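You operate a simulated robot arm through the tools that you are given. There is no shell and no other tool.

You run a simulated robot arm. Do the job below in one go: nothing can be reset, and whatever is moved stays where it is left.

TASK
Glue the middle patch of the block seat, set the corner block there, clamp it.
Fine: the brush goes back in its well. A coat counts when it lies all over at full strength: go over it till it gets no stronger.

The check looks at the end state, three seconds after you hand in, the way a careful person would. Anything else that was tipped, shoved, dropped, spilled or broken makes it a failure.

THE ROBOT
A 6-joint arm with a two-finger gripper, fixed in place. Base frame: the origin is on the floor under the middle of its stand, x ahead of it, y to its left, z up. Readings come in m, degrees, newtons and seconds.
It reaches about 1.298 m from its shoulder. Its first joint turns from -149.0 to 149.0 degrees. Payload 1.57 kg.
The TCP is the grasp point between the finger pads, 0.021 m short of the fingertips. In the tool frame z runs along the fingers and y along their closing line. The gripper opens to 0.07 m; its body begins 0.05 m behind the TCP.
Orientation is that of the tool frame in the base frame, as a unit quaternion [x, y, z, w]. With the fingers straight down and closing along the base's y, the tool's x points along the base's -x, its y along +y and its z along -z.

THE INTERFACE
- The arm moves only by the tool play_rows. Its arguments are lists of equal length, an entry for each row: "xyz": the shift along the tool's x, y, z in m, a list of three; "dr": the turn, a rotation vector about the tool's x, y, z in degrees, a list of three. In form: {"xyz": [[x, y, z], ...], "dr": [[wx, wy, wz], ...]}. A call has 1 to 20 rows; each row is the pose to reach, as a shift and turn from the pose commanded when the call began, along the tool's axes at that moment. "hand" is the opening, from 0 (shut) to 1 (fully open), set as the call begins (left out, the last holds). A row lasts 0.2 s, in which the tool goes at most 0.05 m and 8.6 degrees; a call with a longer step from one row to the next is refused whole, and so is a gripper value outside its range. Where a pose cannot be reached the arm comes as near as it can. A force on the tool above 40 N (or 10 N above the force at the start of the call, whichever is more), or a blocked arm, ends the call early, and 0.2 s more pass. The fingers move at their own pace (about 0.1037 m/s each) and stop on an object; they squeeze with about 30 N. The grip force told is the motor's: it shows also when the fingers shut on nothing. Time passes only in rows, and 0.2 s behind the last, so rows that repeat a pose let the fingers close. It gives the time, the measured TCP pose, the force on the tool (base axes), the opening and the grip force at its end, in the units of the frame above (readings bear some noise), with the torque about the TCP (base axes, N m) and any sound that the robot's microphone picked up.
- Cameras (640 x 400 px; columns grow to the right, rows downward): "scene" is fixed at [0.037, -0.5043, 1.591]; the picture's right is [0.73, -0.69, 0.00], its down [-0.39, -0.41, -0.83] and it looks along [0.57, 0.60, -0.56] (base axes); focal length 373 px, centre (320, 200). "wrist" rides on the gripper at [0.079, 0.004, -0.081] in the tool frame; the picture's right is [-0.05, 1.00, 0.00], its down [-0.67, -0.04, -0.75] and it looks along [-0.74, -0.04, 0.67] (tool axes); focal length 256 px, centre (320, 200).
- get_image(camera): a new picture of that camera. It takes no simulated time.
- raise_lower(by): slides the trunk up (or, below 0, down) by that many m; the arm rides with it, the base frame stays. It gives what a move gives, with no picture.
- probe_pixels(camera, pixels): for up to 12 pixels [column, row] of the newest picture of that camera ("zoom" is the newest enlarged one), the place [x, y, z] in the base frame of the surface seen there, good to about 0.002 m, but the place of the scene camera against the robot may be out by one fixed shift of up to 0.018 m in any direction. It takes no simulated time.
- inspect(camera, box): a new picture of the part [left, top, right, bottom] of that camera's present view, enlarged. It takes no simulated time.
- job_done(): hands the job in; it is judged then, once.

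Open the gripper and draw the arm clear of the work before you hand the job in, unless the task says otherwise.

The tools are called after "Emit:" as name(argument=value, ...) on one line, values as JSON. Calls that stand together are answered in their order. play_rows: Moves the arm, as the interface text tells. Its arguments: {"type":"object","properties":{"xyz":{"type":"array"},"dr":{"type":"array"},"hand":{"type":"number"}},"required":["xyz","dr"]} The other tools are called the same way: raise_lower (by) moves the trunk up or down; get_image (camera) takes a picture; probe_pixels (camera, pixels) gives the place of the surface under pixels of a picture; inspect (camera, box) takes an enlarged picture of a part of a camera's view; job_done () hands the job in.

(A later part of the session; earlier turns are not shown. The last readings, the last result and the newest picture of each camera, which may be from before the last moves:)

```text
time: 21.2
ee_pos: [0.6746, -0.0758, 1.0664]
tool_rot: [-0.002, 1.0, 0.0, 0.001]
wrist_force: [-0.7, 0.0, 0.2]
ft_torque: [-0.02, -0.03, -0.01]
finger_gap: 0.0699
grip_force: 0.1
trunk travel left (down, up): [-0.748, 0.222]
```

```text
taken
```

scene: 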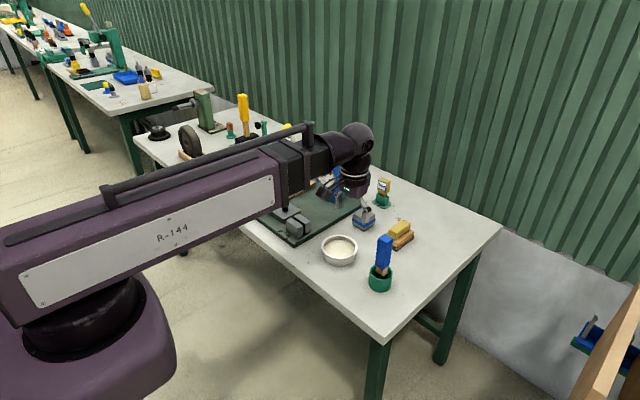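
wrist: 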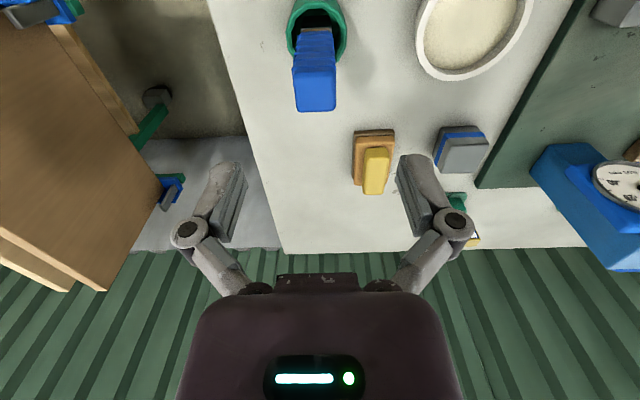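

I recheck the handle top's corners at (295,110), (335,110), (294,72), (334,70) from this nearer view before descending.

Emit:
inspect(camera="wrist", box=[270, 0, 370, 120])

Emit:
probe_pixels(camera="zoom", pixels=[[255, 210], [375, 205], [265, 355], [390, 350], [320, 280], [320, 350], [260, 280], [390, 280], [270, 100], [380, 100], [330, 110], [240, 150]])

```text
3.33 times, centred on (320, 60) of wrist
```

zoom: 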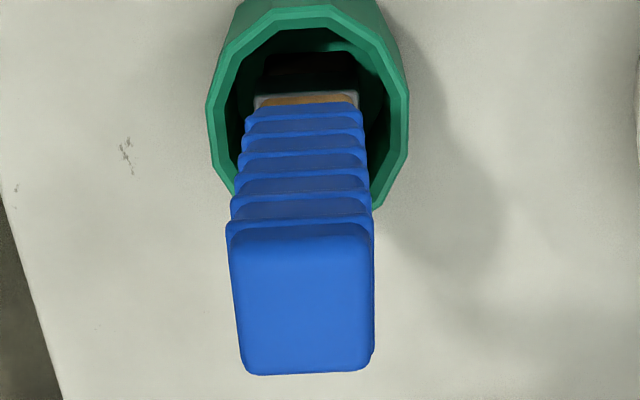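

```text
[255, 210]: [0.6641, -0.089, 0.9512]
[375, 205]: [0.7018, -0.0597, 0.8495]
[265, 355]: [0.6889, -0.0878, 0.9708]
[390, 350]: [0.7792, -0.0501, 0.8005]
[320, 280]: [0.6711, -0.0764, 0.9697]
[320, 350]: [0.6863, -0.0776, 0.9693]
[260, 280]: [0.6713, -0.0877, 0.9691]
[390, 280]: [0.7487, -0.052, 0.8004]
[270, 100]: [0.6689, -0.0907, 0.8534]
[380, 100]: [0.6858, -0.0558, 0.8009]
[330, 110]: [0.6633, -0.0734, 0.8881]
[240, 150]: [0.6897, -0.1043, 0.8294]
```

The handle top is centred at about (0.677, -0.0765), right under the open fingers. I lower the trunk 0.131 m to put the pads at z≈0.935.

Emit:
raise_lower(by=-0.131)

Emit:
get_image(camera="wrist")

```text
time: 22.8
ee_pos: [0.6744, -0.0772, 0.9359]
tool_rot: [-0.001, 1.0, 0.0, 0.001]
wrist_force: [-0.8, 1.0, -0.4]
ft_torque: [0.01, -0.01, -0.01]
finger_gap: 0.0702
grip_force: 0.0
trunk travel left (down, up): [-0.617, 0.353]
```

```text
taken
```

wrist: 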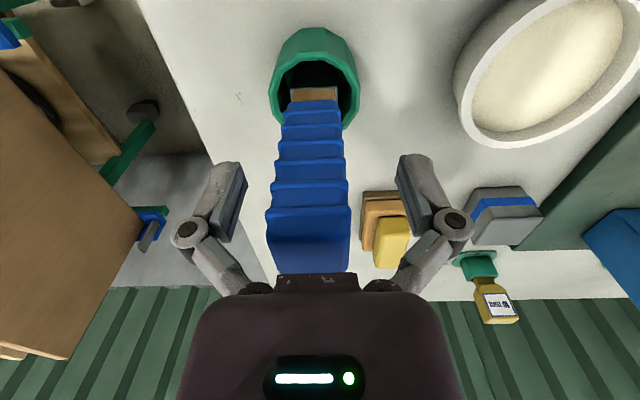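

The handle lies at columns 274–345 at row 185, slightly left of the mid-line between the fingers. I probe its edges to centre the gripper before closing.

Emit:
probe_pixels(camera="wrist", pixels=[[279, 175], [340, 175], [310, 175], [272, 230], [347, 230], [310, 230], [284, 135], [338, 135], [292, 95], [336, 95], [238, 200], [400, 200]])

```text
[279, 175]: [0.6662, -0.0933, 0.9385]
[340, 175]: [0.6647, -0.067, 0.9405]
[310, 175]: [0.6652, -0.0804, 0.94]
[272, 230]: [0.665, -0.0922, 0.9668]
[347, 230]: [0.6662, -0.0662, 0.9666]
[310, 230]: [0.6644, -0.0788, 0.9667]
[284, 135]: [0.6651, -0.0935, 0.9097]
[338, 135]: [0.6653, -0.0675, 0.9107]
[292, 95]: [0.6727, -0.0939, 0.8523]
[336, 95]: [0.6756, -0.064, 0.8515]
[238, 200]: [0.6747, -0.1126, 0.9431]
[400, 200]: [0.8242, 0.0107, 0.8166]
```

The handle centre is at y≈-0.080 and x≈0.678; I shift the gripper by (+0.003, -0.0025) and then close on it.

Emit:
play_rows(xyz=[[-0.003, -0.0025, 0], [-0.003, -0.0025, 0]], dr=[[0, 0, 0], [0, 0, 0]])

Emit:
play_rows(xyz=[[0, 0, 0], [0, 0, 0], [0, 0, 0], [0, 0, 0]], dr=[[0, 0, 0], [0, 0, 0], [0, 0, 0], [0, 0, 0]], hand=0)

Emit:
get_image(camera="wrist")

```text
time: 23.4
ee_pos: [0.6767, -0.0787, 0.9366]
tool_rot: [-0.001, 1.0, 0.0, 0.001]
wrist_force: [0.4, -0.2, 0.3]
ft_torque: [0.02, 0.01, 0.0]
finger_gap: 0.07
grip_force: 0.1
trunk travel left (down, up): [-0.617, 0.353]
```

```text
time: 24.4
ee_pos: [0.6745, -0.0783, 0.937]
tool_rot: [-0.001, 1.0, 0.0, 0.001]
wrist_force: [1.8, -2.0, 9.9]
ft_torque: [-0.05, 0.04, 0.0]
finger_gap: 0.0297
grip_force: 29.8
trunk travel left (down, up): [-0.617, 0.353]
```

```text
taken
```

wrist: 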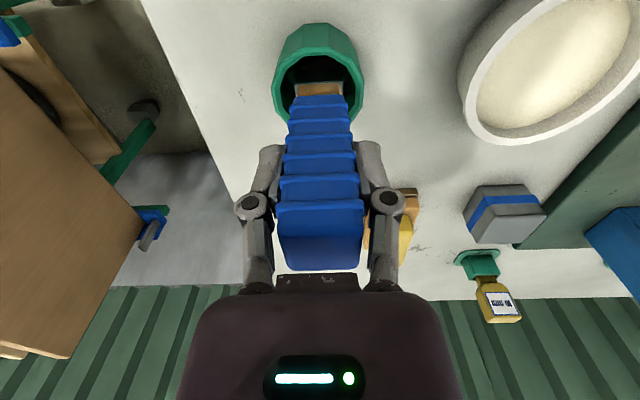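

The grip holds at 0.0297 m on the handle. I raise the brush 0.14 m out of the well and look.

Emit:
raise_lower(by=0.14)

Emit:
get_image(camera="wrist")

Emit:
get_image(camera="scene")

```text
time: 26.1
ee_pos: [0.6777, -0.0784, 1.0754]
tool_rot: [-0.001, 1.0, 0.0, -0.001]
wrist_force: [-0.1, -0.4, -6.3]
ft_torque: [-0.01, 0.03, 0.01]
finger_gap: 0.0297
grip_force: 29.8
trunk travel left (down, up): [-0.757, 0.213]
```

```text
taken
```

wrist: 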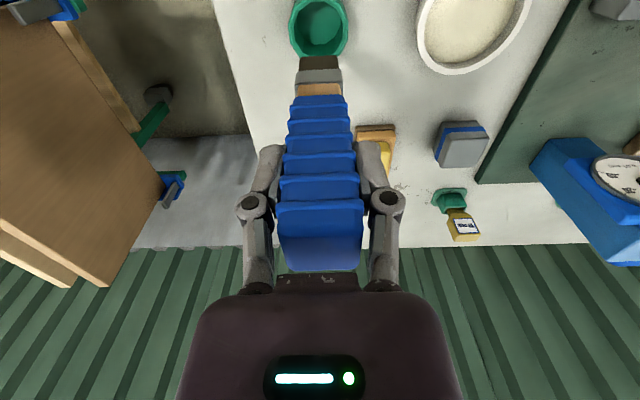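

```text
taken
```

scene: 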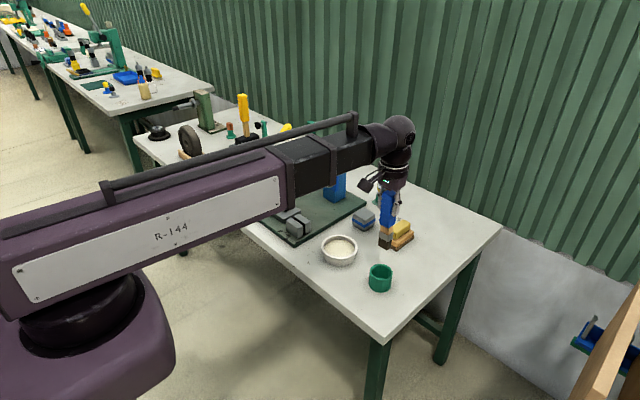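

The brush is out (6 N of weight). I zoom on its bristles at (320,62) to measure how far they reach below the TCP.

Emit:
inspect(camera="wrist", box=[270, 30, 370, 130])

Emit:
probe_pixels(camera="wrist", pixels=[[304, 59], [319, 59], [335, 59], [319, 66], [319, 75], [319, 88], [319, 57], [302, 75], [340, 75], [319, 35], [319, 8], [296, 30]])

Emit:
inspect(camera="scene", box=[340, 160, 440, 300])

```text
4.00 times, centred on (320, 80) of wrist
```

zoom: 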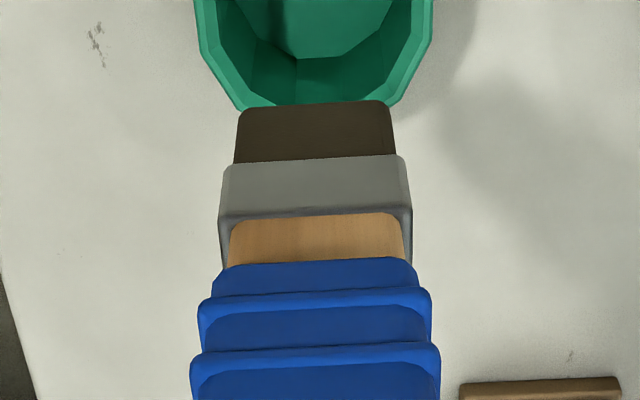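

```text
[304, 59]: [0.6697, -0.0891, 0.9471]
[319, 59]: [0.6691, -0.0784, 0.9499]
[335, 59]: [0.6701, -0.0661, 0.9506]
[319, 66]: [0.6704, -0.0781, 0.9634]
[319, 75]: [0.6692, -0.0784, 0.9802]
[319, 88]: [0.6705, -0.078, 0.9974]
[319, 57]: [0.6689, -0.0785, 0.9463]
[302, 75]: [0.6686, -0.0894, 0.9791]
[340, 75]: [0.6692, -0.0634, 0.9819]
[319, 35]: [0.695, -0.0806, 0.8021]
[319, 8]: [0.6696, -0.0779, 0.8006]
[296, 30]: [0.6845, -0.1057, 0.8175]
```

```text
2.86 times, centred on (390, 230) of scene
```

zoom: 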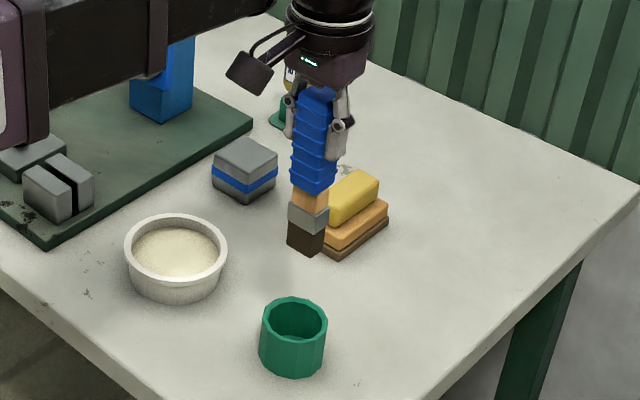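

The bristle tip sits 0.130 m below the TCP, about 0.025 m square. The bowl's centre is near (0.677, 0.081), glue level 0.827; I carry the brush over it.

Emit:
play_rows(xyz=[[0.001, 0.04, 0], [0.002, 0.08, 0], [0.003, 0.12, 0], [0.0035, 0.1594, 0], [0.0035, 0.1594, 0]], dr=[[0, 0, 0], [0, 0, 0], [0, 0, 0], [0, 0, 0], [0, 0, 0]])

Emit:
get_image(camera="wrist")

Emit:
inspect(camera="scene", box=[290, 160, 410, 290])

```text
time: 27.2
ee_pos: [0.6728, 0.0821, 1.0754]
tool_rot: [0.0, 1.0, -0.001, 0.001]
wrist_force: [-1.0, -0.5, -5.6]
ft_torque: [0.03, 0.02, -0.02]
finger_gap: 0.0299
grip_force: 29.9
trunk travel left (down, up): [-0.757, 0.213]
```

```text
taken
```

wrist: 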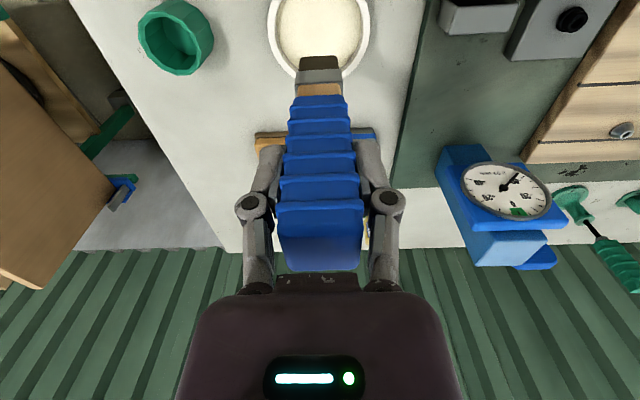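

```text
3.08 times, centred on (350, 225) of scene
```

zoom: 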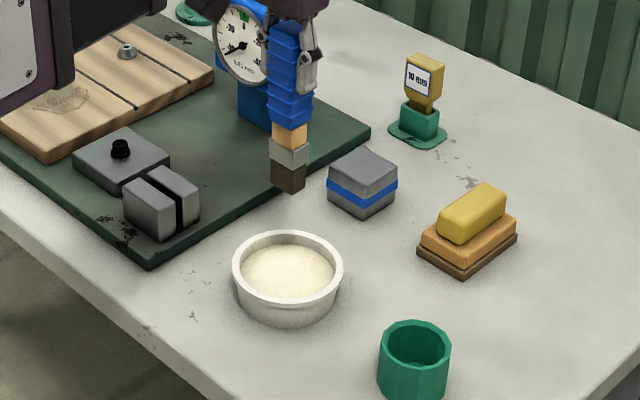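

The brush is centred over the bowl. I lower the trunk 0.127 m so that the tip (≈0.818) dips about 9 mm below the glue surface.

Emit:
raise_lower(by=-0.127)

Emit:
get_image(camera="wrist")

Emit:
inspect(camera="scene", box=[300, 190, 400, 290])

```text
time: 28.7
ee_pos: [0.6699, 0.0832, 0.9496]
tool_rot: [-0.001, 1.0, 0.0, 0.001]
wrist_force: [-0.2, -0.3, 22.9]
ft_torque: [-0.03, 0.27, 0.02]
finger_gap: 0.0296
grip_force: 30.6
trunk travel left (down, up): [-0.631, 0.339]
stopped: the force on the tool passed its limit at 57 N (the readings are from after the stop); the commanded pose is now the measured one
```

```text
taken
```

wrist: 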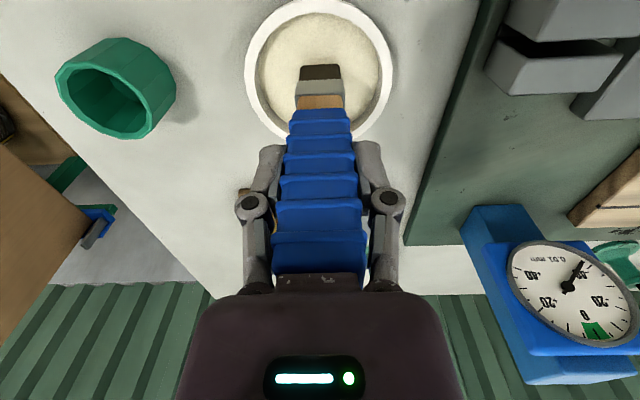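

```text
4.00 times, centred on (350, 240) of scene
```

zoom: 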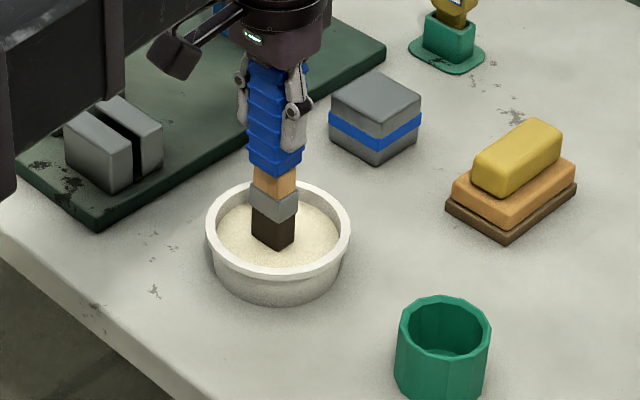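

The glue surface bears load: the brush stopped on it (57 N spike, now pressing) and slid up a little in the grip. I lift 0.08 m gently and look at the bristles for glue.

Emit:
raise_lower(by=0.08)

Emit:
get_image(camera="wrist")

Emit:
inspect(camera="scene", box=[300, 170, 400, 280])

Emit:
inspect(camera="wrist", box=[260, 10, 390, 130])

```text
time: 29.9
ee_pos: [0.6733, 0.0819, 1.0293]
tool_rot: [-0.001, 1.0, 0.001, 0.0]
wrist_force: [0.1, 0.0, -5.9]
ft_torque: [0.0, 0.04, -0.01]
finger_gap: 0.0296
grip_force: 30.3
trunk travel left (down, up): [-0.711, 0.259]
```

```text
taken
```

wrist: 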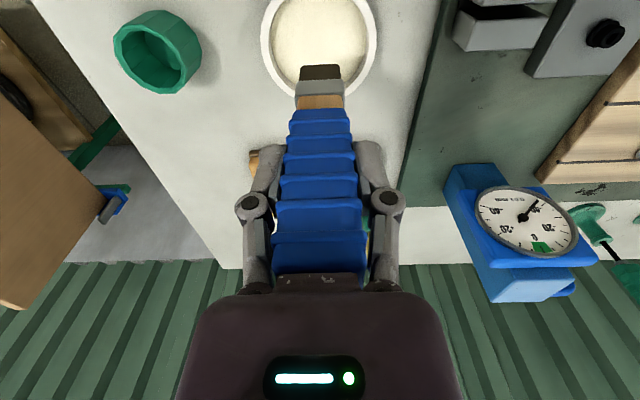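

```text
3.64 times, centred on (350, 225) of scene
```

zoom: 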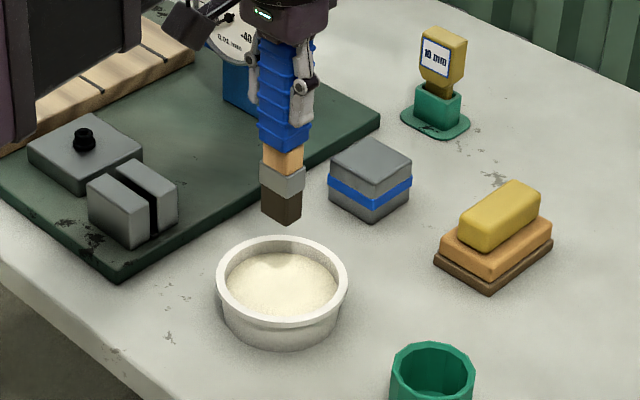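

```text
3.33 times, centred on (325, 70) of wrist
```

zoom: 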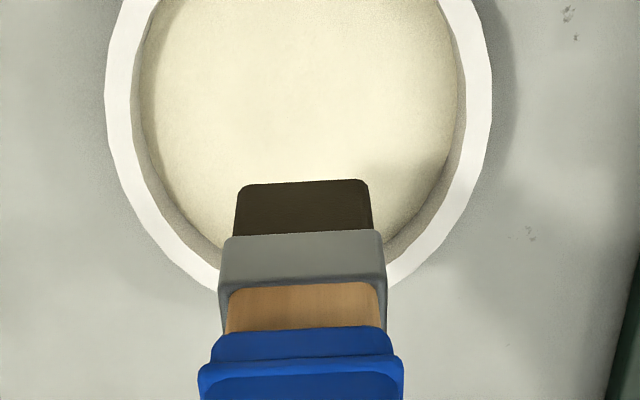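

The bowl is unmoved. I probe the bristle tip to get its new offset below the TCP before going to the board.

Emit:
probe_pixels(camera="wrist", pixels=[[302, 68], [319, 67], [337, 67], [319, 72], [319, 80], [319, 100], [319, 65.5], [285, 255], [350, 255], [319, 20]])

```text
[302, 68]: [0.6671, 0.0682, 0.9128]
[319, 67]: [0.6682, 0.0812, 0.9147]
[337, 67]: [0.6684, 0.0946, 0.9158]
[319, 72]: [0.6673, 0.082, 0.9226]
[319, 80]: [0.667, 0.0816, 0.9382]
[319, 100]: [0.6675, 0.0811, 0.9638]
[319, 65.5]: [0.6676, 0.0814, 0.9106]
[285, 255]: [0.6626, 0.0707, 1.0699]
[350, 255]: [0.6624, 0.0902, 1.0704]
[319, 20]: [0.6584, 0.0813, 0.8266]
```

The tip is now 0.121 m below the TCP, brush axis about 5 mm ahead of it in x. I carry the brush at this height (tip 0.908, over all low parts) to above the front strip before the clamp.

Emit:
play_rows(xyz=[[0.002, 0.042, 0], [0.002, 0.084, 0], [0.002, 0.126, 0], [0.002, 0.168, 0], [0.002, 0.21, 0], [0.002, 0.252, 0], [0.002, 0.294, 0], [0.002, 0.336, 0], [0.002, 0.378, 0], [0.002, 0.42, 0], [0.002, 0.462, 0], [0.002, 0.5, 0]], dr=[[0, 0, 0], [0, 0, 0], [0, 0, 0], [0, 0, 0], [0, 0, 0], [0, 0, 0], [0, 0, 0], [0, 0, 0], [0, 0, 0], [0, 0, 0], [0, 0, 0], [0, 0, 0]])

Emit:
get_image(camera="wrist")

Emit:
get_image(camera="scene")

```text
time: 32.5
ee_pos: [0.6693, 0.5838, 1.0293]
tool_rot: [0.001, 1.0, 0.001, 0.0]
wrist_force: [-0.1, -0.1, -7.1]
ft_torque: [-0.01, 0.02, 0.02]
finger_gap: 0.0296
grip_force: 29.7
trunk travel left (down, up): [-0.711, 0.259]
```

```text
taken
```

wrist: 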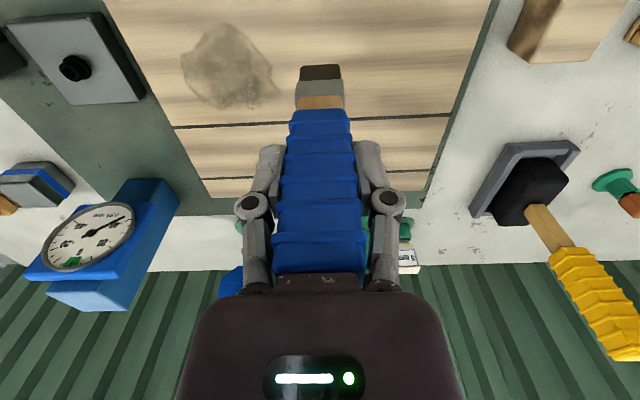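

```text
taken
```

scene: 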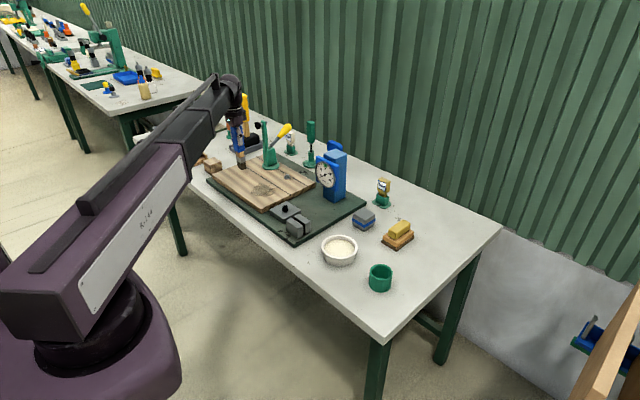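

I zoom on the strip around the brush from this nearer view, once more looking for any seat outline before applying glue.

Emit:
inspect(camera="wrist", box=[330, 0, 490, 110])

Emit:
inspect(camera="wrist", box=[120, 0, 310, 120])

Emit:
inspect(camera="scene", box=[205, 140, 285, 200])

```text
3.64 times, centred on (410, 55) of wrist
```

zoom: 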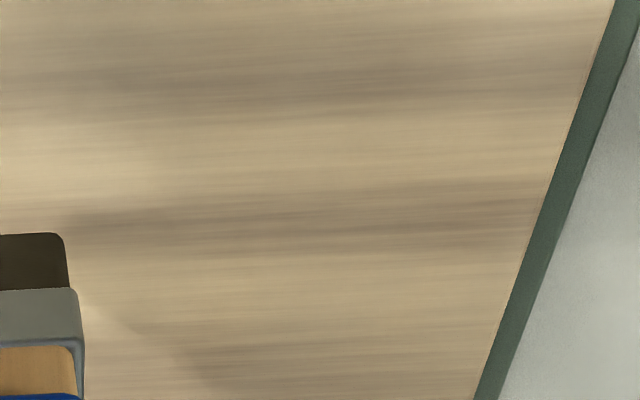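

```text
3.33 times, centred on (215, 60) of wrist
```

zoom: 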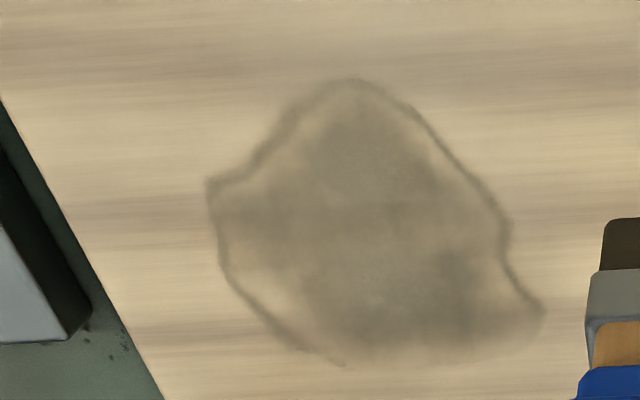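

```text
6.67 times, centred on (245, 170) of scene
```

zoom: 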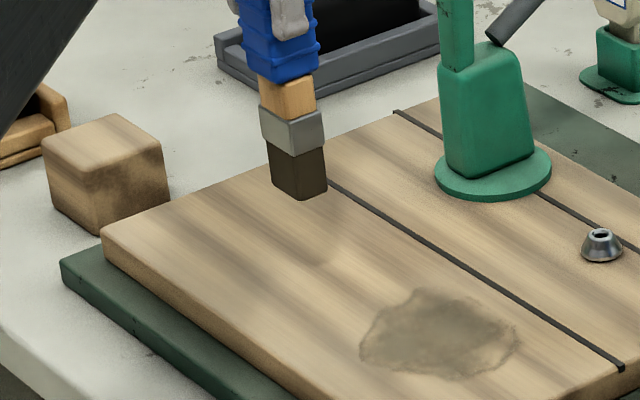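

No outline is visible; the closed clamp's pad will come down near (0.69, 0.618), which must be where the block sits. I move the brush axis there, still at tip height 0.908.

Emit:
play_rows(xyz=[[-0.008, 0.017, 0], [-0.0157, 0.034, 0], [-0.0157, 0.034, 0]], dr=[[0, 0, 0], [0, 0, 0], [0, 0, 0]])

Emit:
get_image(camera="wrist")

Emit:
inspect(camera="scene", box=[205, 70, 325, 190])

```text
time: 33.3
ee_pos: [0.6866, 0.6167, 1.0292]
tool_rot: [-0.001, 1.0, 0.0, 0.0]
wrist_force: [-0.7, 0.3, -5.4]
ft_torque: [-0.01, 0.07, 0.04]
finger_gap: 0.03
grip_force: 30.3
trunk travel left (down, up): [-0.711, 0.259]
```

```text
taken
```

wrist: 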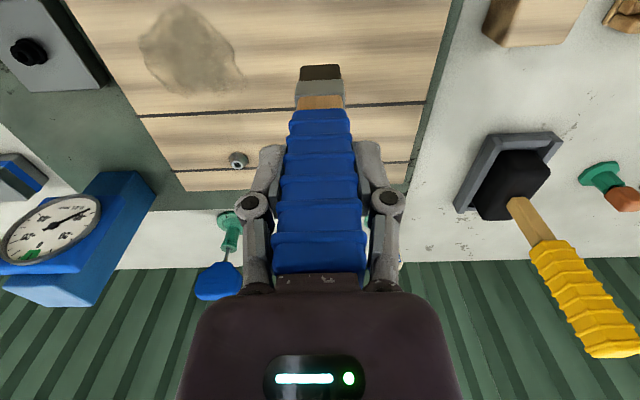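

```text
3.33 times, centred on (265, 130) of scene
```

zoom: 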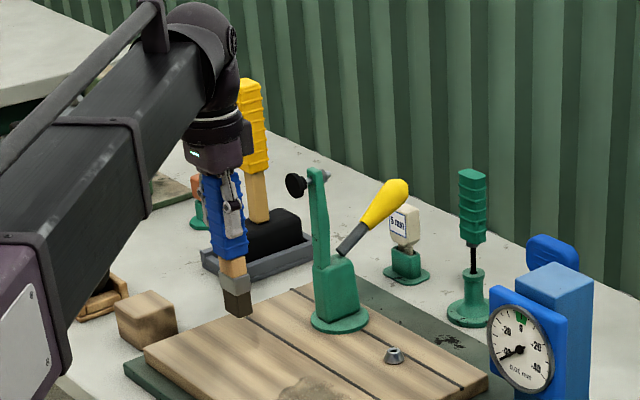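

The brush hangs free, clear of the clamp. I lower 0.062 m, to leave the tip about 5 mm above the board.

Emit:
raise_lower(by=-0.062)

```text
time: 34.3
ee_pos: [0.6854, 0.6149, 0.9659]
tool_rot: [0.0, 1.0, 0.0, 0.001]
wrist_force: [-0.3, -0.2, -5.2]
ft_torque: [0.0, 0.01, -0.05]
finger_gap: 0.0298
grip_force: 29.6
trunk travel left (down, up): [-0.649, 0.321]
```

No contact yet (force still -5.2 N, brush weight). I go down in 3 mm steps.

Emit:
raise_lower(by=-0.003)

```text
time: 34.8
ee_pos: [0.6857, 0.6161, 0.9636]
tool_rot: [-0.001, 1.0, 0.0, 0.0]
wrist_force: [0.7, 0.5, -5.1]
ft_torque: [-0.04, 0.03, -0.02]
finger_gap: 0.0296
grip_force: 29.7
trunk travel left (down, up): [-0.646, 0.324]
```

Still free; another 2 mm.

Emit:
raise_lower(by=-0.002)

```text
time: 35.4
ee_pos: [0.6851, 0.6152, 0.9638]
tool_rot: [-0.002, 1.0, 0.001, 0.002]
wrist_force: [5.5, 5.1, 19.0]
ft_torque: [0.21, -0.54, 0.05]
finger_gap: 0.0298
grip_force: 30.0
trunk travel left (down, up): [-0.644, 0.326]
```

Contact at TCP z≈0.963 with about 24 N; I ease off 1 mm for a lighter touch.

Emit:
raise_lower(by=0.001)

Emit:
get_image(camera="wrist")

Emit:
inspect(camera="scene", box=[215, 140, 285, 200])

```text
time: 35.9
ee_pos: [0.6855, 0.6159, 0.9623]
tool_rot: [-0.001, 1.0, 0.0, 0.001]
wrist_force: [3.6, 3.0, 10.1]
ft_torque: [0.22, -0.43, 0.05]
finger_gap: 0.0296
grip_force: 30.0
trunk travel left (down, up): [-0.645, 0.325]
```

```text
taken
```

wrist: 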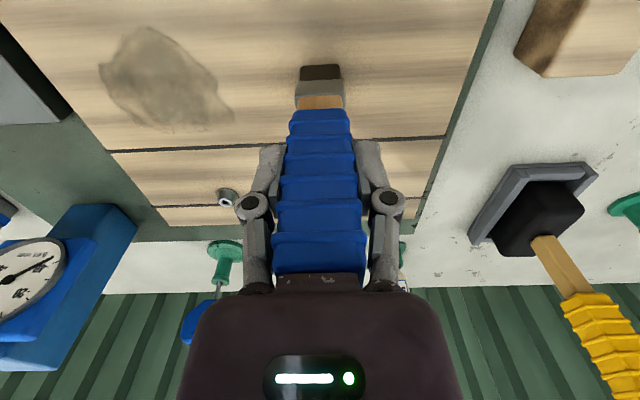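

```text
6.67 times, centred on (250, 170) of scene
```

zoom: 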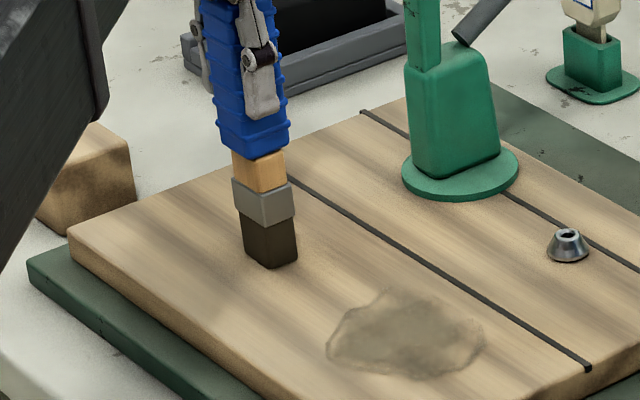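

Pressing about 15 N. I make a short stroke 20 mm toward -y and look at what the brush left behind.

Emit:
play_rows(xyz=[[0, -0.007, 0], [0, -0.014, 0], [0, -0.02, 0]], dr=[[0, 0, 0], [0, 0, 0], [0, 0, 0]])

Emit:
inspect(camera="scene", box=[215, 140, 285, 200])

Emit:
get_image(camera="wrist")

```text
time: 36.7
ee_pos: [0.6846, 0.5958, 0.9644]
tool_rot: [-0.001, 1.0, -0.001, 0.001]
wrist_force: [0.5, 2.0, 7.2]
ft_torque: [0.12, 0.07, 0.0]
finger_gap: 0.0296
grip_force: 30.5
trunk travel left (down, up): [-0.645, 0.325]
```

```text
6.67 times, centred on (250, 170) of scene
```

zoom: 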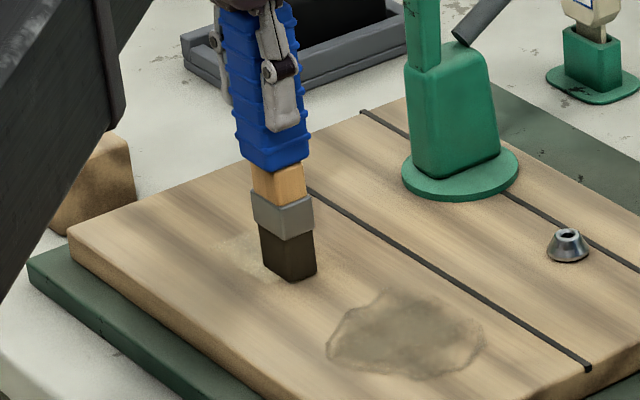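

```text
taken
```

wrist: 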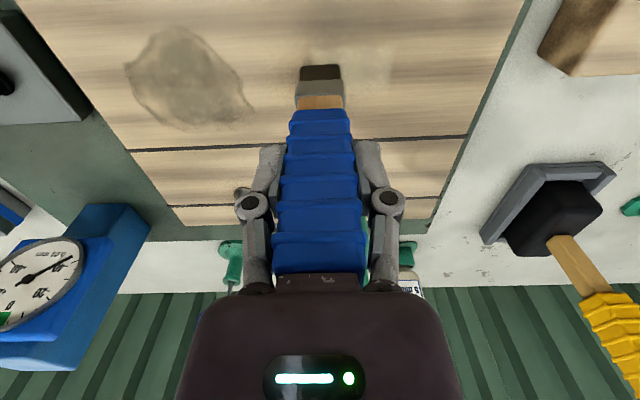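

A pale glue mark has appeared, at about (240,245) in that zoom and (375,65) in the wrist view. I zoom on it to see its extent and strength.

Emit:
inspect(camera="wrist", box=[290, 0, 450, 110])

Emit:
inspect(camera="scene", box=[225, 155, 270, 195])

```text
3.64 times, centred on (370, 55) of wrist
```

zoom: 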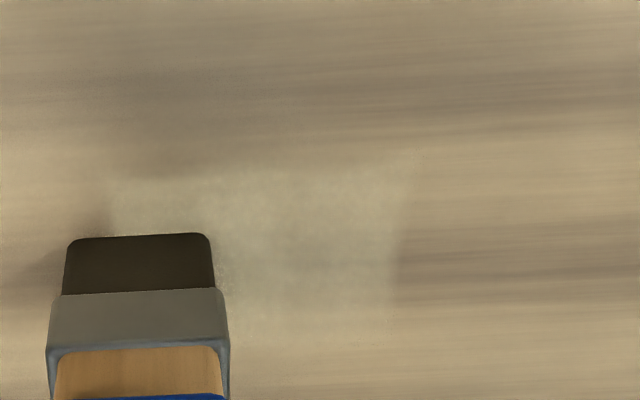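

```text
10.00 times, centred on (248, 175) of scene
```

zoom: 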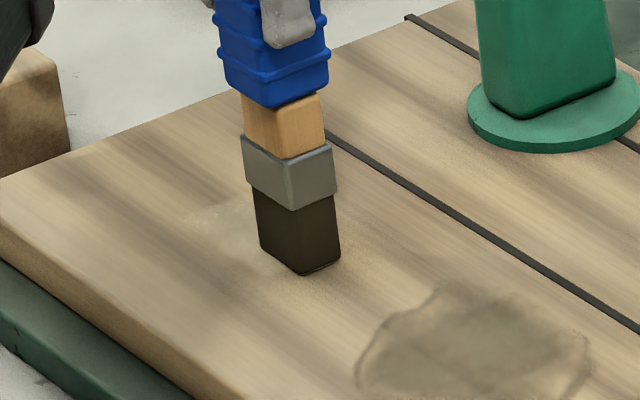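

I probe the corners of the pale mark against the brush to learn the footprint the brush leaves.

Emit:
inspect(camera="wrist", box=[290, 0, 450, 110])

Emit:
probe_pixels(camera="zoom", pixels=[[400, 165], [405, 250], [395, 330], [300, 165], [200, 175], [110, 185], [70, 236], [208, 236], [300, 380], [380, 380]])

```text
3.64 times, centred on (370, 55) of wrist
```

zoom: 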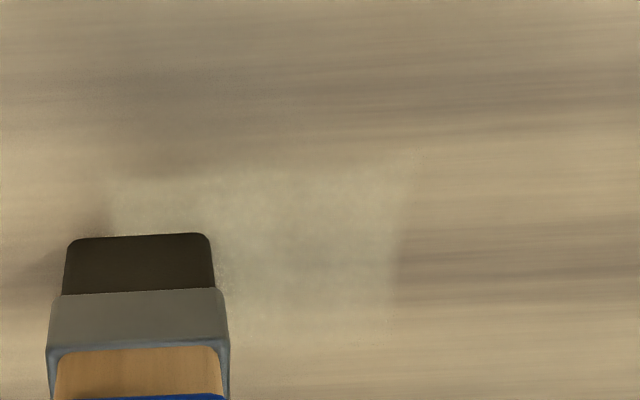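

```text
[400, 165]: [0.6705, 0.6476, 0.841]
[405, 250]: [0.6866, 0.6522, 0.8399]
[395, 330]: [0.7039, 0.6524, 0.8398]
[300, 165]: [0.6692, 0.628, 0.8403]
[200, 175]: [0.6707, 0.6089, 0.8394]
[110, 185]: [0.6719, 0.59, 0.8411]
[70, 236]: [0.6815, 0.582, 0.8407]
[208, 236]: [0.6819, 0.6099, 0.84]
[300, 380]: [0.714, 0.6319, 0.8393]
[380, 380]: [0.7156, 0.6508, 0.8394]
```

The mark has straight edges at y≈0.650, y≈0.588 and x≈0.670, so the coatable middle patch seems bounded there, centred on the clamp's line y≈0.619. I now raster the brush over it with light pressure.

Emit:
play_rows(xyz=[[0.012, 0.002, 0], [0.012, 0.012, 0], [0.012, 0.022, 0], [0.012, 0.032, 0], [0.012, 0.042, 0], [0, 0.042, 0], [0, 0.032, 0], [0, 0.022, 0], [0, 0.012, 0], [0, 0.002, 0], [-0.012, 0.002, 0], [-0.012, 0.012, 0], [-0.012, 0.022, 0], [-0.012, 0.032, 0], [-0.012, 0.042, 0], [-0.025, 0.042, 0], [-0.025, 0.032, 0], [-0.025, 0.022, 0], [-0.025, 0.012, 0], [-0.025, 0.002, 0]], dr=[[0, 0, 0], [0, 0, 0], [0, 0, 0], [0, 0, 0], [0, 0, 0], [0, 0, 0], [0, 0, 0], [0, 0, 0], [0, 0, 0], [0, 0, 0], [0, 0, 0], [0, 0, 0], [0, 0, 0], [0, 0, 0], [0, 0, 0], [0, 0, 0], [0, 0, 0], [0, 0, 0], [0, 0, 0], [0, 0, 0]])

Emit:
get_image(camera="wrist")

Emit:
inspect(camera="scene", box=[225, 150, 285, 195])

```text
time: 40.9
ee_pos: [0.7101, 0.5978, 0.9637]
tool_rot: [-0.001, 1.0, 0.0, 0.0]
wrist_force: [0.5, 3.4, 7.1]
ft_torque: [0.23, 0.06, -0.02]
finger_gap: 0.0301
grip_force: 29.8
trunk travel left (down, up): [-0.645, 0.325]
```

```text
taken
```

wrist: 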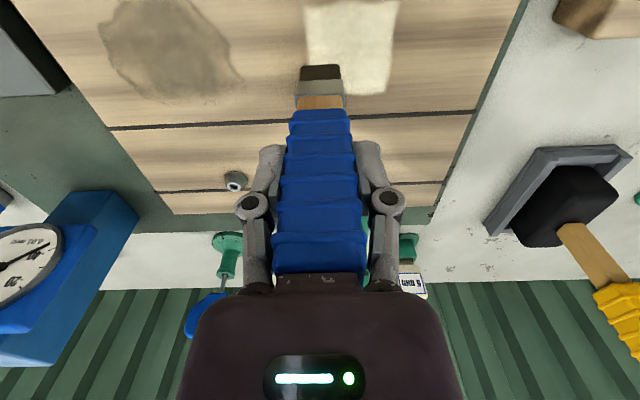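

```text
8.89 times, centred on (255, 172) of scene
```

zoom: 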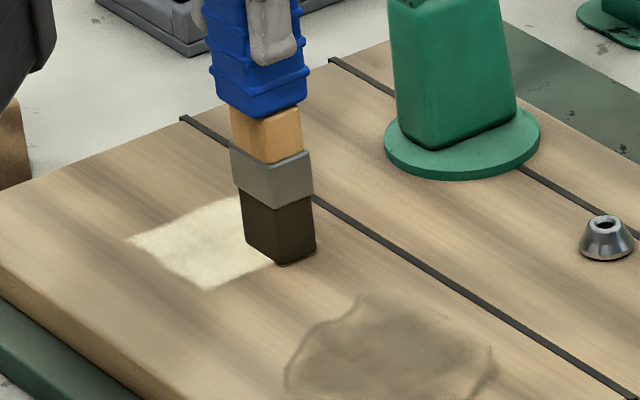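

The coat now shows as a pale cream patch with straight sides. I lift the brush 0.05 m and look at the whole patch.

Emit:
raise_lower(by=0.05)

Emit:
play_rows(xyz=[[0.03, -0.02, 0], [0.06, -0.05, 0], [0.08, -0.08, 0]], dr=[[0, 0, 0], [0, 0, 0], [0, 0, 0]])

Emit:
get_image(camera="wrist")

Emit:
inspect(camera="wrist", box=[330, 30, 520, 150])

Emit:
inspect(camera="scene", box=[225, 150, 285, 195])

```text
time: 41.8
ee_pos: [0.7099, 0.5987, 1.0129]
tool_rot: [-0.001, 1.0, 0.0, 0.0]
wrist_force: [0.7, 0.2, -5.8]
ft_torque: [0.02, 0.02, -0.03]
finger_gap: 0.0296
grip_force: 30.2
trunk travel left (down, up): [-0.695, 0.275]
```

```text
time: 42.6
ee_pos: [0.63, 0.5176, 1.0134]
tool_rot: [0.0, 1.0, 0.001, 0.001]
wrist_force: [-0.5, -0.6, -5.1]
ft_torque: [-0.01, 0.02, 0.01]
finger_gap: 0.0295
grip_force: 30.2
trunk travel left (down, up): [-0.695, 0.275]
```

```text
taken
```

wrist: 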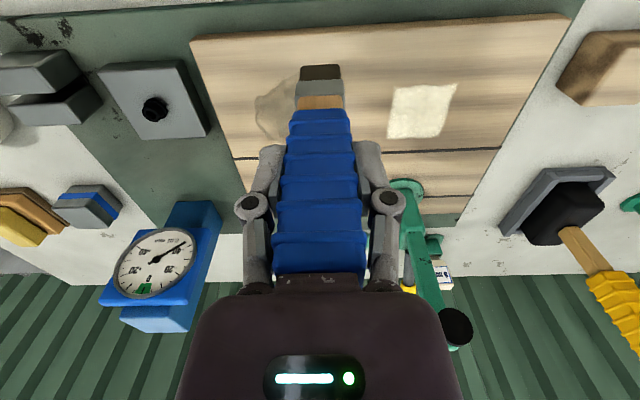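

```text
3.33 times, centred on (425, 90) of wrist
```

zoom: 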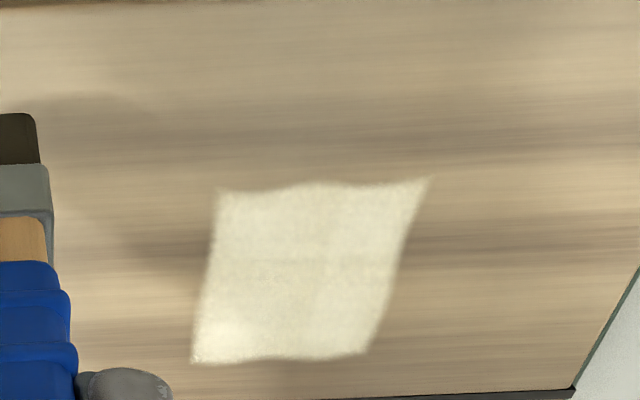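

```text
8.89 times, centred on (255, 172) of scene
```

zoom: 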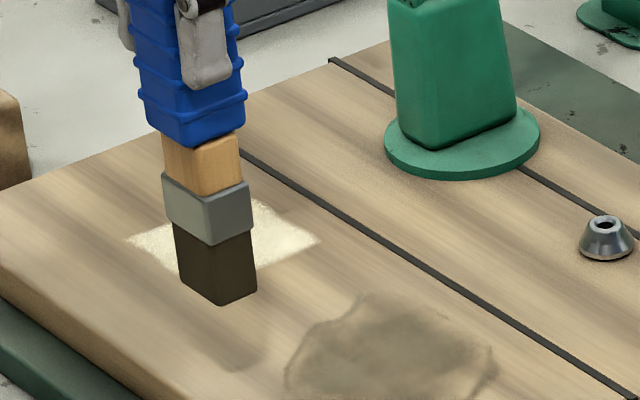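

The coat is a clear quadrilateral in the wrist view with corners about (394,87), (457,84), (439,136), (387,138). I probe these.

Emit:
probe_pixels(camera="wrist", pixels=[[394, 87], [457, 84], [439, 136], [387, 138], [425, 86], [415, 137], [391, 110], [447, 110], [420, 110], [385, 155], [500, 150]])

```text
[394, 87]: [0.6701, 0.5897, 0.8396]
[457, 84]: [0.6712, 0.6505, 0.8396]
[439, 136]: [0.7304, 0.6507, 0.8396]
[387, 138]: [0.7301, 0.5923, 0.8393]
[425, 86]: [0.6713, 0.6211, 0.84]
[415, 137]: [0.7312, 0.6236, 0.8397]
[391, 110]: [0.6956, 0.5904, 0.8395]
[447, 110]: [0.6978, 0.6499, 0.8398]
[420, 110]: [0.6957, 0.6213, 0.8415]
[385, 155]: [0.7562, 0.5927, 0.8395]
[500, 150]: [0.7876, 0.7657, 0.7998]
```

The coat is clipped to a 0.06 m square, x 0.670–0.731, y 0.590–0.651, centre (0.7005, 0.6205): the middle patch under the clamp pad. Its brightness is uneven, so I go back for more passes, starting above its near corner.

Emit:
play_rows(xyz=[[-0.014, 0.0275, 0], [-0.028, 0.055, 0], [-0.042, 0.0824, 0], [-0.042, 0.0824, 0]], dr=[[0, 0, 0], [0, 0, 0], [0, 0, 0], [0, 0, 0]])

Emit:
raise_lower(by=-0.0475)

```text
time: 43.6
ee_pos: [0.6734, 0.6006, 1.0117]
tool_rot: [-0.001, 1.0, 0.0, 0.0]
wrist_force: [-0.1, -0.1, -5.1]
ft_torque: [0.01, 0.05, -0.03]
finger_gap: 0.0298
grip_force: 29.6
trunk travel left (down, up): [-0.695, 0.275]
```

```text
time: 44.5
ee_pos: [0.6737, 0.5999, 0.9648]
tool_rot: [-0.001, 1.0, 0.0, 0.0]
wrist_force: [0.1, 0.2, -6.3]
ft_torque: [-0.01, 0.02, -0.03]
finger_gap: 0.0297
grip_force: 29.9
trunk travel left (down, up): [-0.647, 0.323]
```

No contact yet (-6 N); 2 mm more.

Emit:
raise_lower(by=-0.002)

```text
time: 45.0
ee_pos: [0.6737, 0.6001, 0.9638]
tool_rot: [0.0, 1.0, 0.0, 0.001]
wrist_force: [0.6, 1.5, -0.5]
ft_torque: [0.03, -0.06, 0.05]
finger_gap: 0.0298
grip_force: 30.5
trunk travel left (down, up): [-0.645, 0.325]
```

Light contact (5 N); 1 mm more for an even touch.

Emit:
raise_lower(by=-0.001)

```text
time: 45.5
ee_pos: [0.6738, 0.6004, 0.9633]
tool_rot: [-0.002, 1.0, 0.001, 0.002]
wrist_force: [4.7, 2.9, 14.0]
ft_torque: [0.19, -0.39, 0.05]
finger_gap: 0.0296
grip_force: 29.7
trunk travel left (down, up): [-0.644, 0.326]
```

About 19 N pressing. I run a full raster of five lines along y across the patch.

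Emit:
play_rows(xyz=[[0, 0.0137, 0], [0, 0.0274, 0], [0, 0.041, 0], [-0.01, 0.041, 0], [-0.01, 0.0274, 0], [-0.01, 0.0137, 0], [-0.01, 0, 0], [-0.02, 0, 0], [-0.02, 0.0137, 0], [-0.02, 0.0274, 0], [-0.02, 0.041, 0], [-0.03, 0.041, 0], [-0.03, 0.0274, 0], [-0.03, 0.0137, 0], [-0.03, 0, 0], [-0.04, 0, 0], [-0.04, 0.0137, 0], [-0.04, 0.0274, 0], [-0.04, 0.041, 0], [-0.04, 0.041, 0]], dr=[[0, 0, 0], [0, 0, 0], [0, 0, 0], [0, 0, 0], [0, 0, 0], [0, 0, 0], [0, 0, 0], [0, 0, 0], [0, 0, 0], [0, 0, 0], [0, 0, 0], [0, 0, 0], [0, 0, 0], [0, 0, 0], [0, 0, 0], [0, 0, 0], [0, 0, 0], [0, 0, 0], [0, 0, 0], [0, 0, 0]])

Emit:
get_image(camera="wrist")

Emit:
inspect(camera="scene", box=[225, 150, 285, 195])

```text
time: 49.7
ee_pos: [0.7129, 0.6414, 0.9628]
tool_rot: [0.0, 1.0, 0.001, 0.0]
wrist_force: [-0.1, -3.1, 8.4]
ft_torque: [-0.43, 0.08, 0.03]
finger_gap: 0.0299
grip_force: 29.9
trunk travel left (down, up): [-0.644, 0.326]
```

```text
taken
```

wrist: 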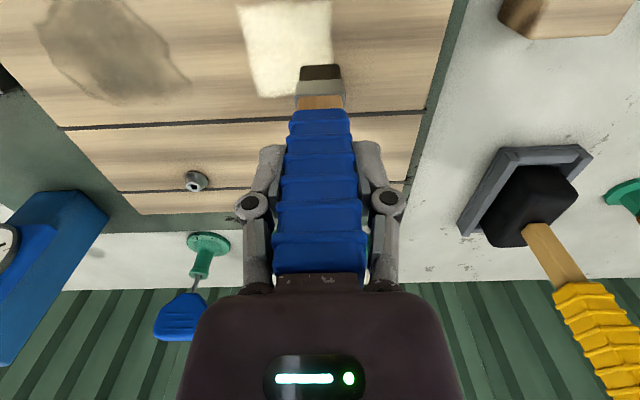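

```text
8.89 times, centred on (255, 172) of scene
```

zoom: 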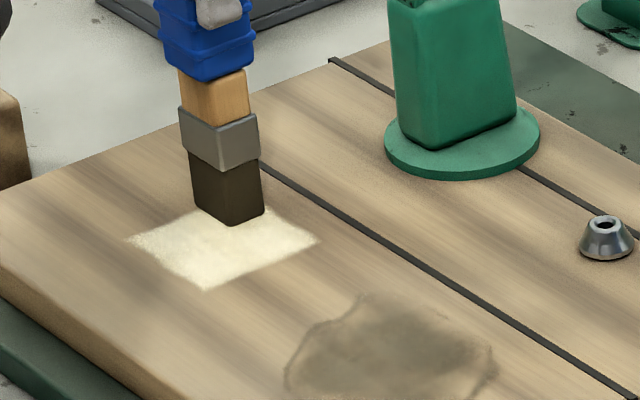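

The coat grows stronger. I run a second raster crosswise, with lines along x.

Emit:
play_rows(xyz=[[0.0137, 0, 0], [0.0274, 0, 0], [0.04, 0, 0], [0.04, -0.01, 0], [0.0274, -0.01, 0], [0.0137, -0.01, 0], [0, -0.01, 0], [0, -0.02, 0], [0.0137, -0.02, 0], [0.0274, -0.02, 0], [0.04, -0.02, 0], [0.04, -0.03, 0], [0.0274, -0.03, 0], [0.0137, -0.03, 0], [0, -0.03, 0], [0, -0.041, 0], [0.0137, -0.041, 0], [0.0274, -0.041, 0], [0.04, -0.041, 0], [0.04, -0.041, 0]], dr=[[0, 0, 0], [0, 0, 0], [0, 0, 0], [0, 0, 0], [0, 0, 0], [0, 0, 0], [0, 0, 0], [0, 0, 0], [0, 0, 0], [0, 0, 0], [0, 0, 0], [0, 0, 0], [0, 0, 0], [0, 0, 0], [0, 0, 0], [0, 0, 0], [0, 0, 0], [0, 0, 0], [0, 0, 0], [0, 0, 0]])

Emit:
inspect(camera="scene", box=[225, 150, 285, 195])

Emit:
get_image(camera="wrist")

```text
time: 53.9
ee_pos: [0.673, 0.598, 0.9628]
tool_rot: [-0.001, 1.0, 0.0, 0.0]
wrist_force: [3.9, -0.7, 12.2]
ft_torque: [-0.12, -0.32, 0.0]
finger_gap: 0.0298
grip_force: 29.7
trunk travel left (down, up): [-0.644, 0.326]
```

```text
8.89 times, centred on (255, 172) of scene
```

zoom: 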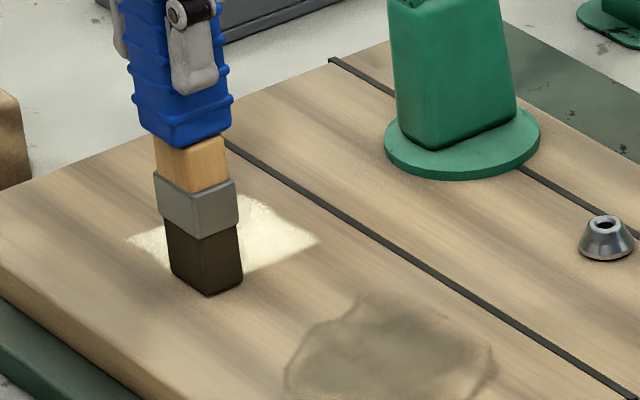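

```text
taken
```

wrist: 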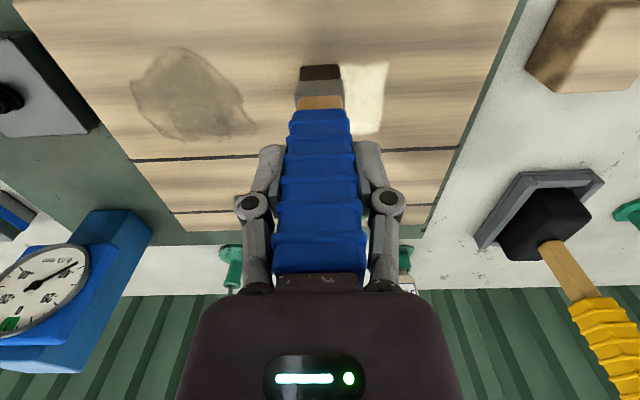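

I lift and step aside to judge the coat's evenness from the same viewpoint as before.

Emit:
raise_lower(by=0.051)

Emit:
play_rows(xyz=[[0.015, -0.027, 0], [0.03, -0.054, 0], [0.042, -0.08, 0]], dr=[[0, 0, 0], [0, 0, 0], [0, 0, 0]])

Emit:
inspect(camera="wrist", box=[330, 30, 520, 150])

Emit:
inspect(camera="wrist", box=[370, 70, 470, 150])

```text
time: 54.9
ee_pos: [0.6735, 0.6011, 1.0137]
tool_rot: [-0.001, 1.0, 0.001, 0.0]
wrist_force: [0.0, 0.3, -5.6]
ft_torque: [0.04, 0.02, -0.04]
finger_gap: 0.0298
grip_force: 30.3
trunk travel left (down, up): [-0.695, 0.275]
```

```text
time: 55.6
ee_pos: [0.6295, 0.5196, 1.0149]
tool_rot: [-0.001, 1.0, 0.0, 0.0]
wrist_force: [-0.2, -0.1, -5.9]
ft_torque: [0.01, 0.06, 0.0]
finger_gap: 0.0298
grip_force: 29.7
trunk travel left (down, up): [-0.695, 0.275]
```

```text
3.33 times, centred on (425, 90) of wrist
```

zoom: 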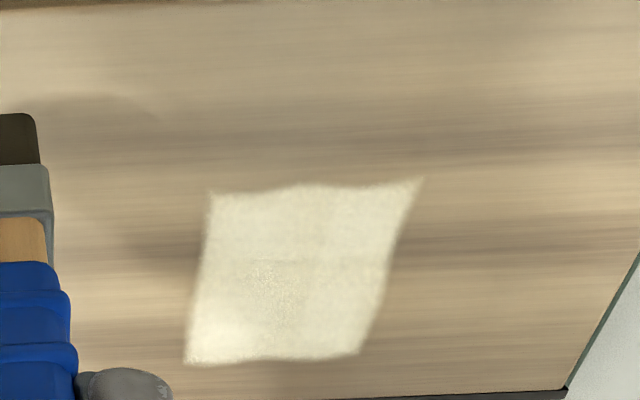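

```text
5.00 times, centred on (420, 110) of wrist
```

zoom: 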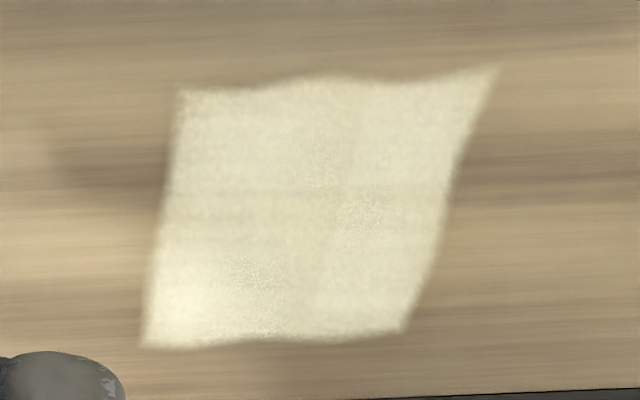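

The coat shows speckles at (240,270) and (360,215) in the zoom, so the brush is likely running dry. I rise 2 cm and return to the bowl for a fresh load.

Emit:
raise_lower(by=0.02)

Emit:
play_rows(xyz=[[-0.004, -0.04, 0], [-0.008, -0.08, 0], [-0.012, -0.12, 0], [-0.016, -0.16, 0], [-0.02, -0.2, 0], [-0.024, -0.24, 0], [-0.028, -0.28, 0], [-0.032, -0.32, 0], [-0.036, -0.36, 0], [-0.04, -0.4, 0], [-0.044, -0.4376, 0], [-0.044, -0.4376, 0]], dr=[[0, 0, 0], [0, 0, 0], [0, 0, 0], [0, 0, 0], [0, 0, 0], [0, 0, 0], [0, 0, 0], [0, 0, 0], [0, 0, 0], [0, 0, 0], [0, 0, 0], [0, 0, 0]])

Emit:
get_image(camera="wrist")

```text
time: 56.3
ee_pos: [0.6309, 0.5194, 1.0326]
tool_rot: [-0.001, 1.0, 0.0, 0.0]
wrist_force: [-0.2, -0.5, -6.6]
ft_torque: [-0.04, 0.0, -0.01]
finger_gap: 0.0296
grip_force: 30.1
trunk travel left (down, up): [-0.715, 0.255]
```

```text
time: 58.9
ee_pos: [0.6727, 0.0829, 1.0333]
tool_rot: [0.0, 1.0, 0.001, 0.0]
wrist_force: [0.4, 0.1, -5.4]
ft_torque: [-0.02, 0.02, 0.01]
finger_gap: 0.03
grip_force: 29.9
trunk travel left (down, up): [-0.715, 0.255]
```

```text
taken
```

wrist: 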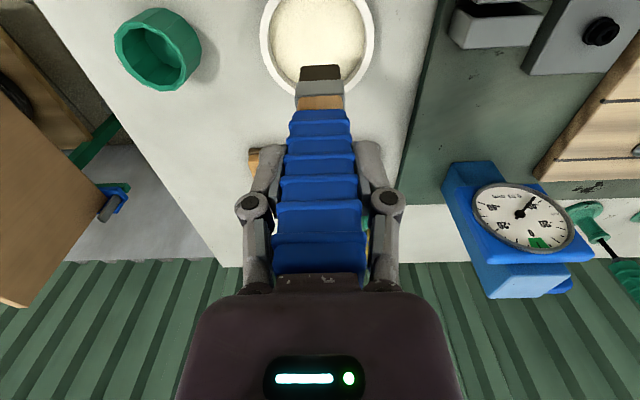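

The brush is over the bowl again. I lower 0.079 m, to just above the glue.

Emit:
raise_lower(by=-0.079)

```text
time: 60.1
ee_pos: [0.6733, 0.084, 0.9542]
tool_rot: [-0.001, 1.0, 0.0, 0.0]
wrist_force: [0.7, 0.1, -4.9]
ft_torque: [0.02, 0.03, -0.04]
finger_gap: 0.0297
grip_force: 29.8
trunk travel left (down, up): [-0.636, 0.334]
```

Still free; 3 mm more.

Emit:
raise_lower(by=-0.003)

```text
time: 60.6
ee_pos: [0.6739, 0.0828, 0.9526]
tool_rot: [-0.001, 1.0, 0.0, 0.0]
wrist_force: [-0.5, -0.9, -5.9]
ft_torque: [0.03, 0.04, 0.0]
finger_gap: 0.0301
grip_force: 30.4
trunk travel left (down, up): [-0.633, 0.337]
```

Emit:
raise_lower(by=-0.002)

```text
time: 61.1
ee_pos: [0.6734, 0.0829, 0.9513]
tool_rot: [0.0, 1.0, 0.0, 0.002]
wrist_force: [3.5, 0.8, 16.0]
ft_torque: [-0.03, -0.39, -0.01]
finger_gap: 0.0299
grip_force: 30.0
trunk travel left (down, up): [-0.631, 0.339]
```

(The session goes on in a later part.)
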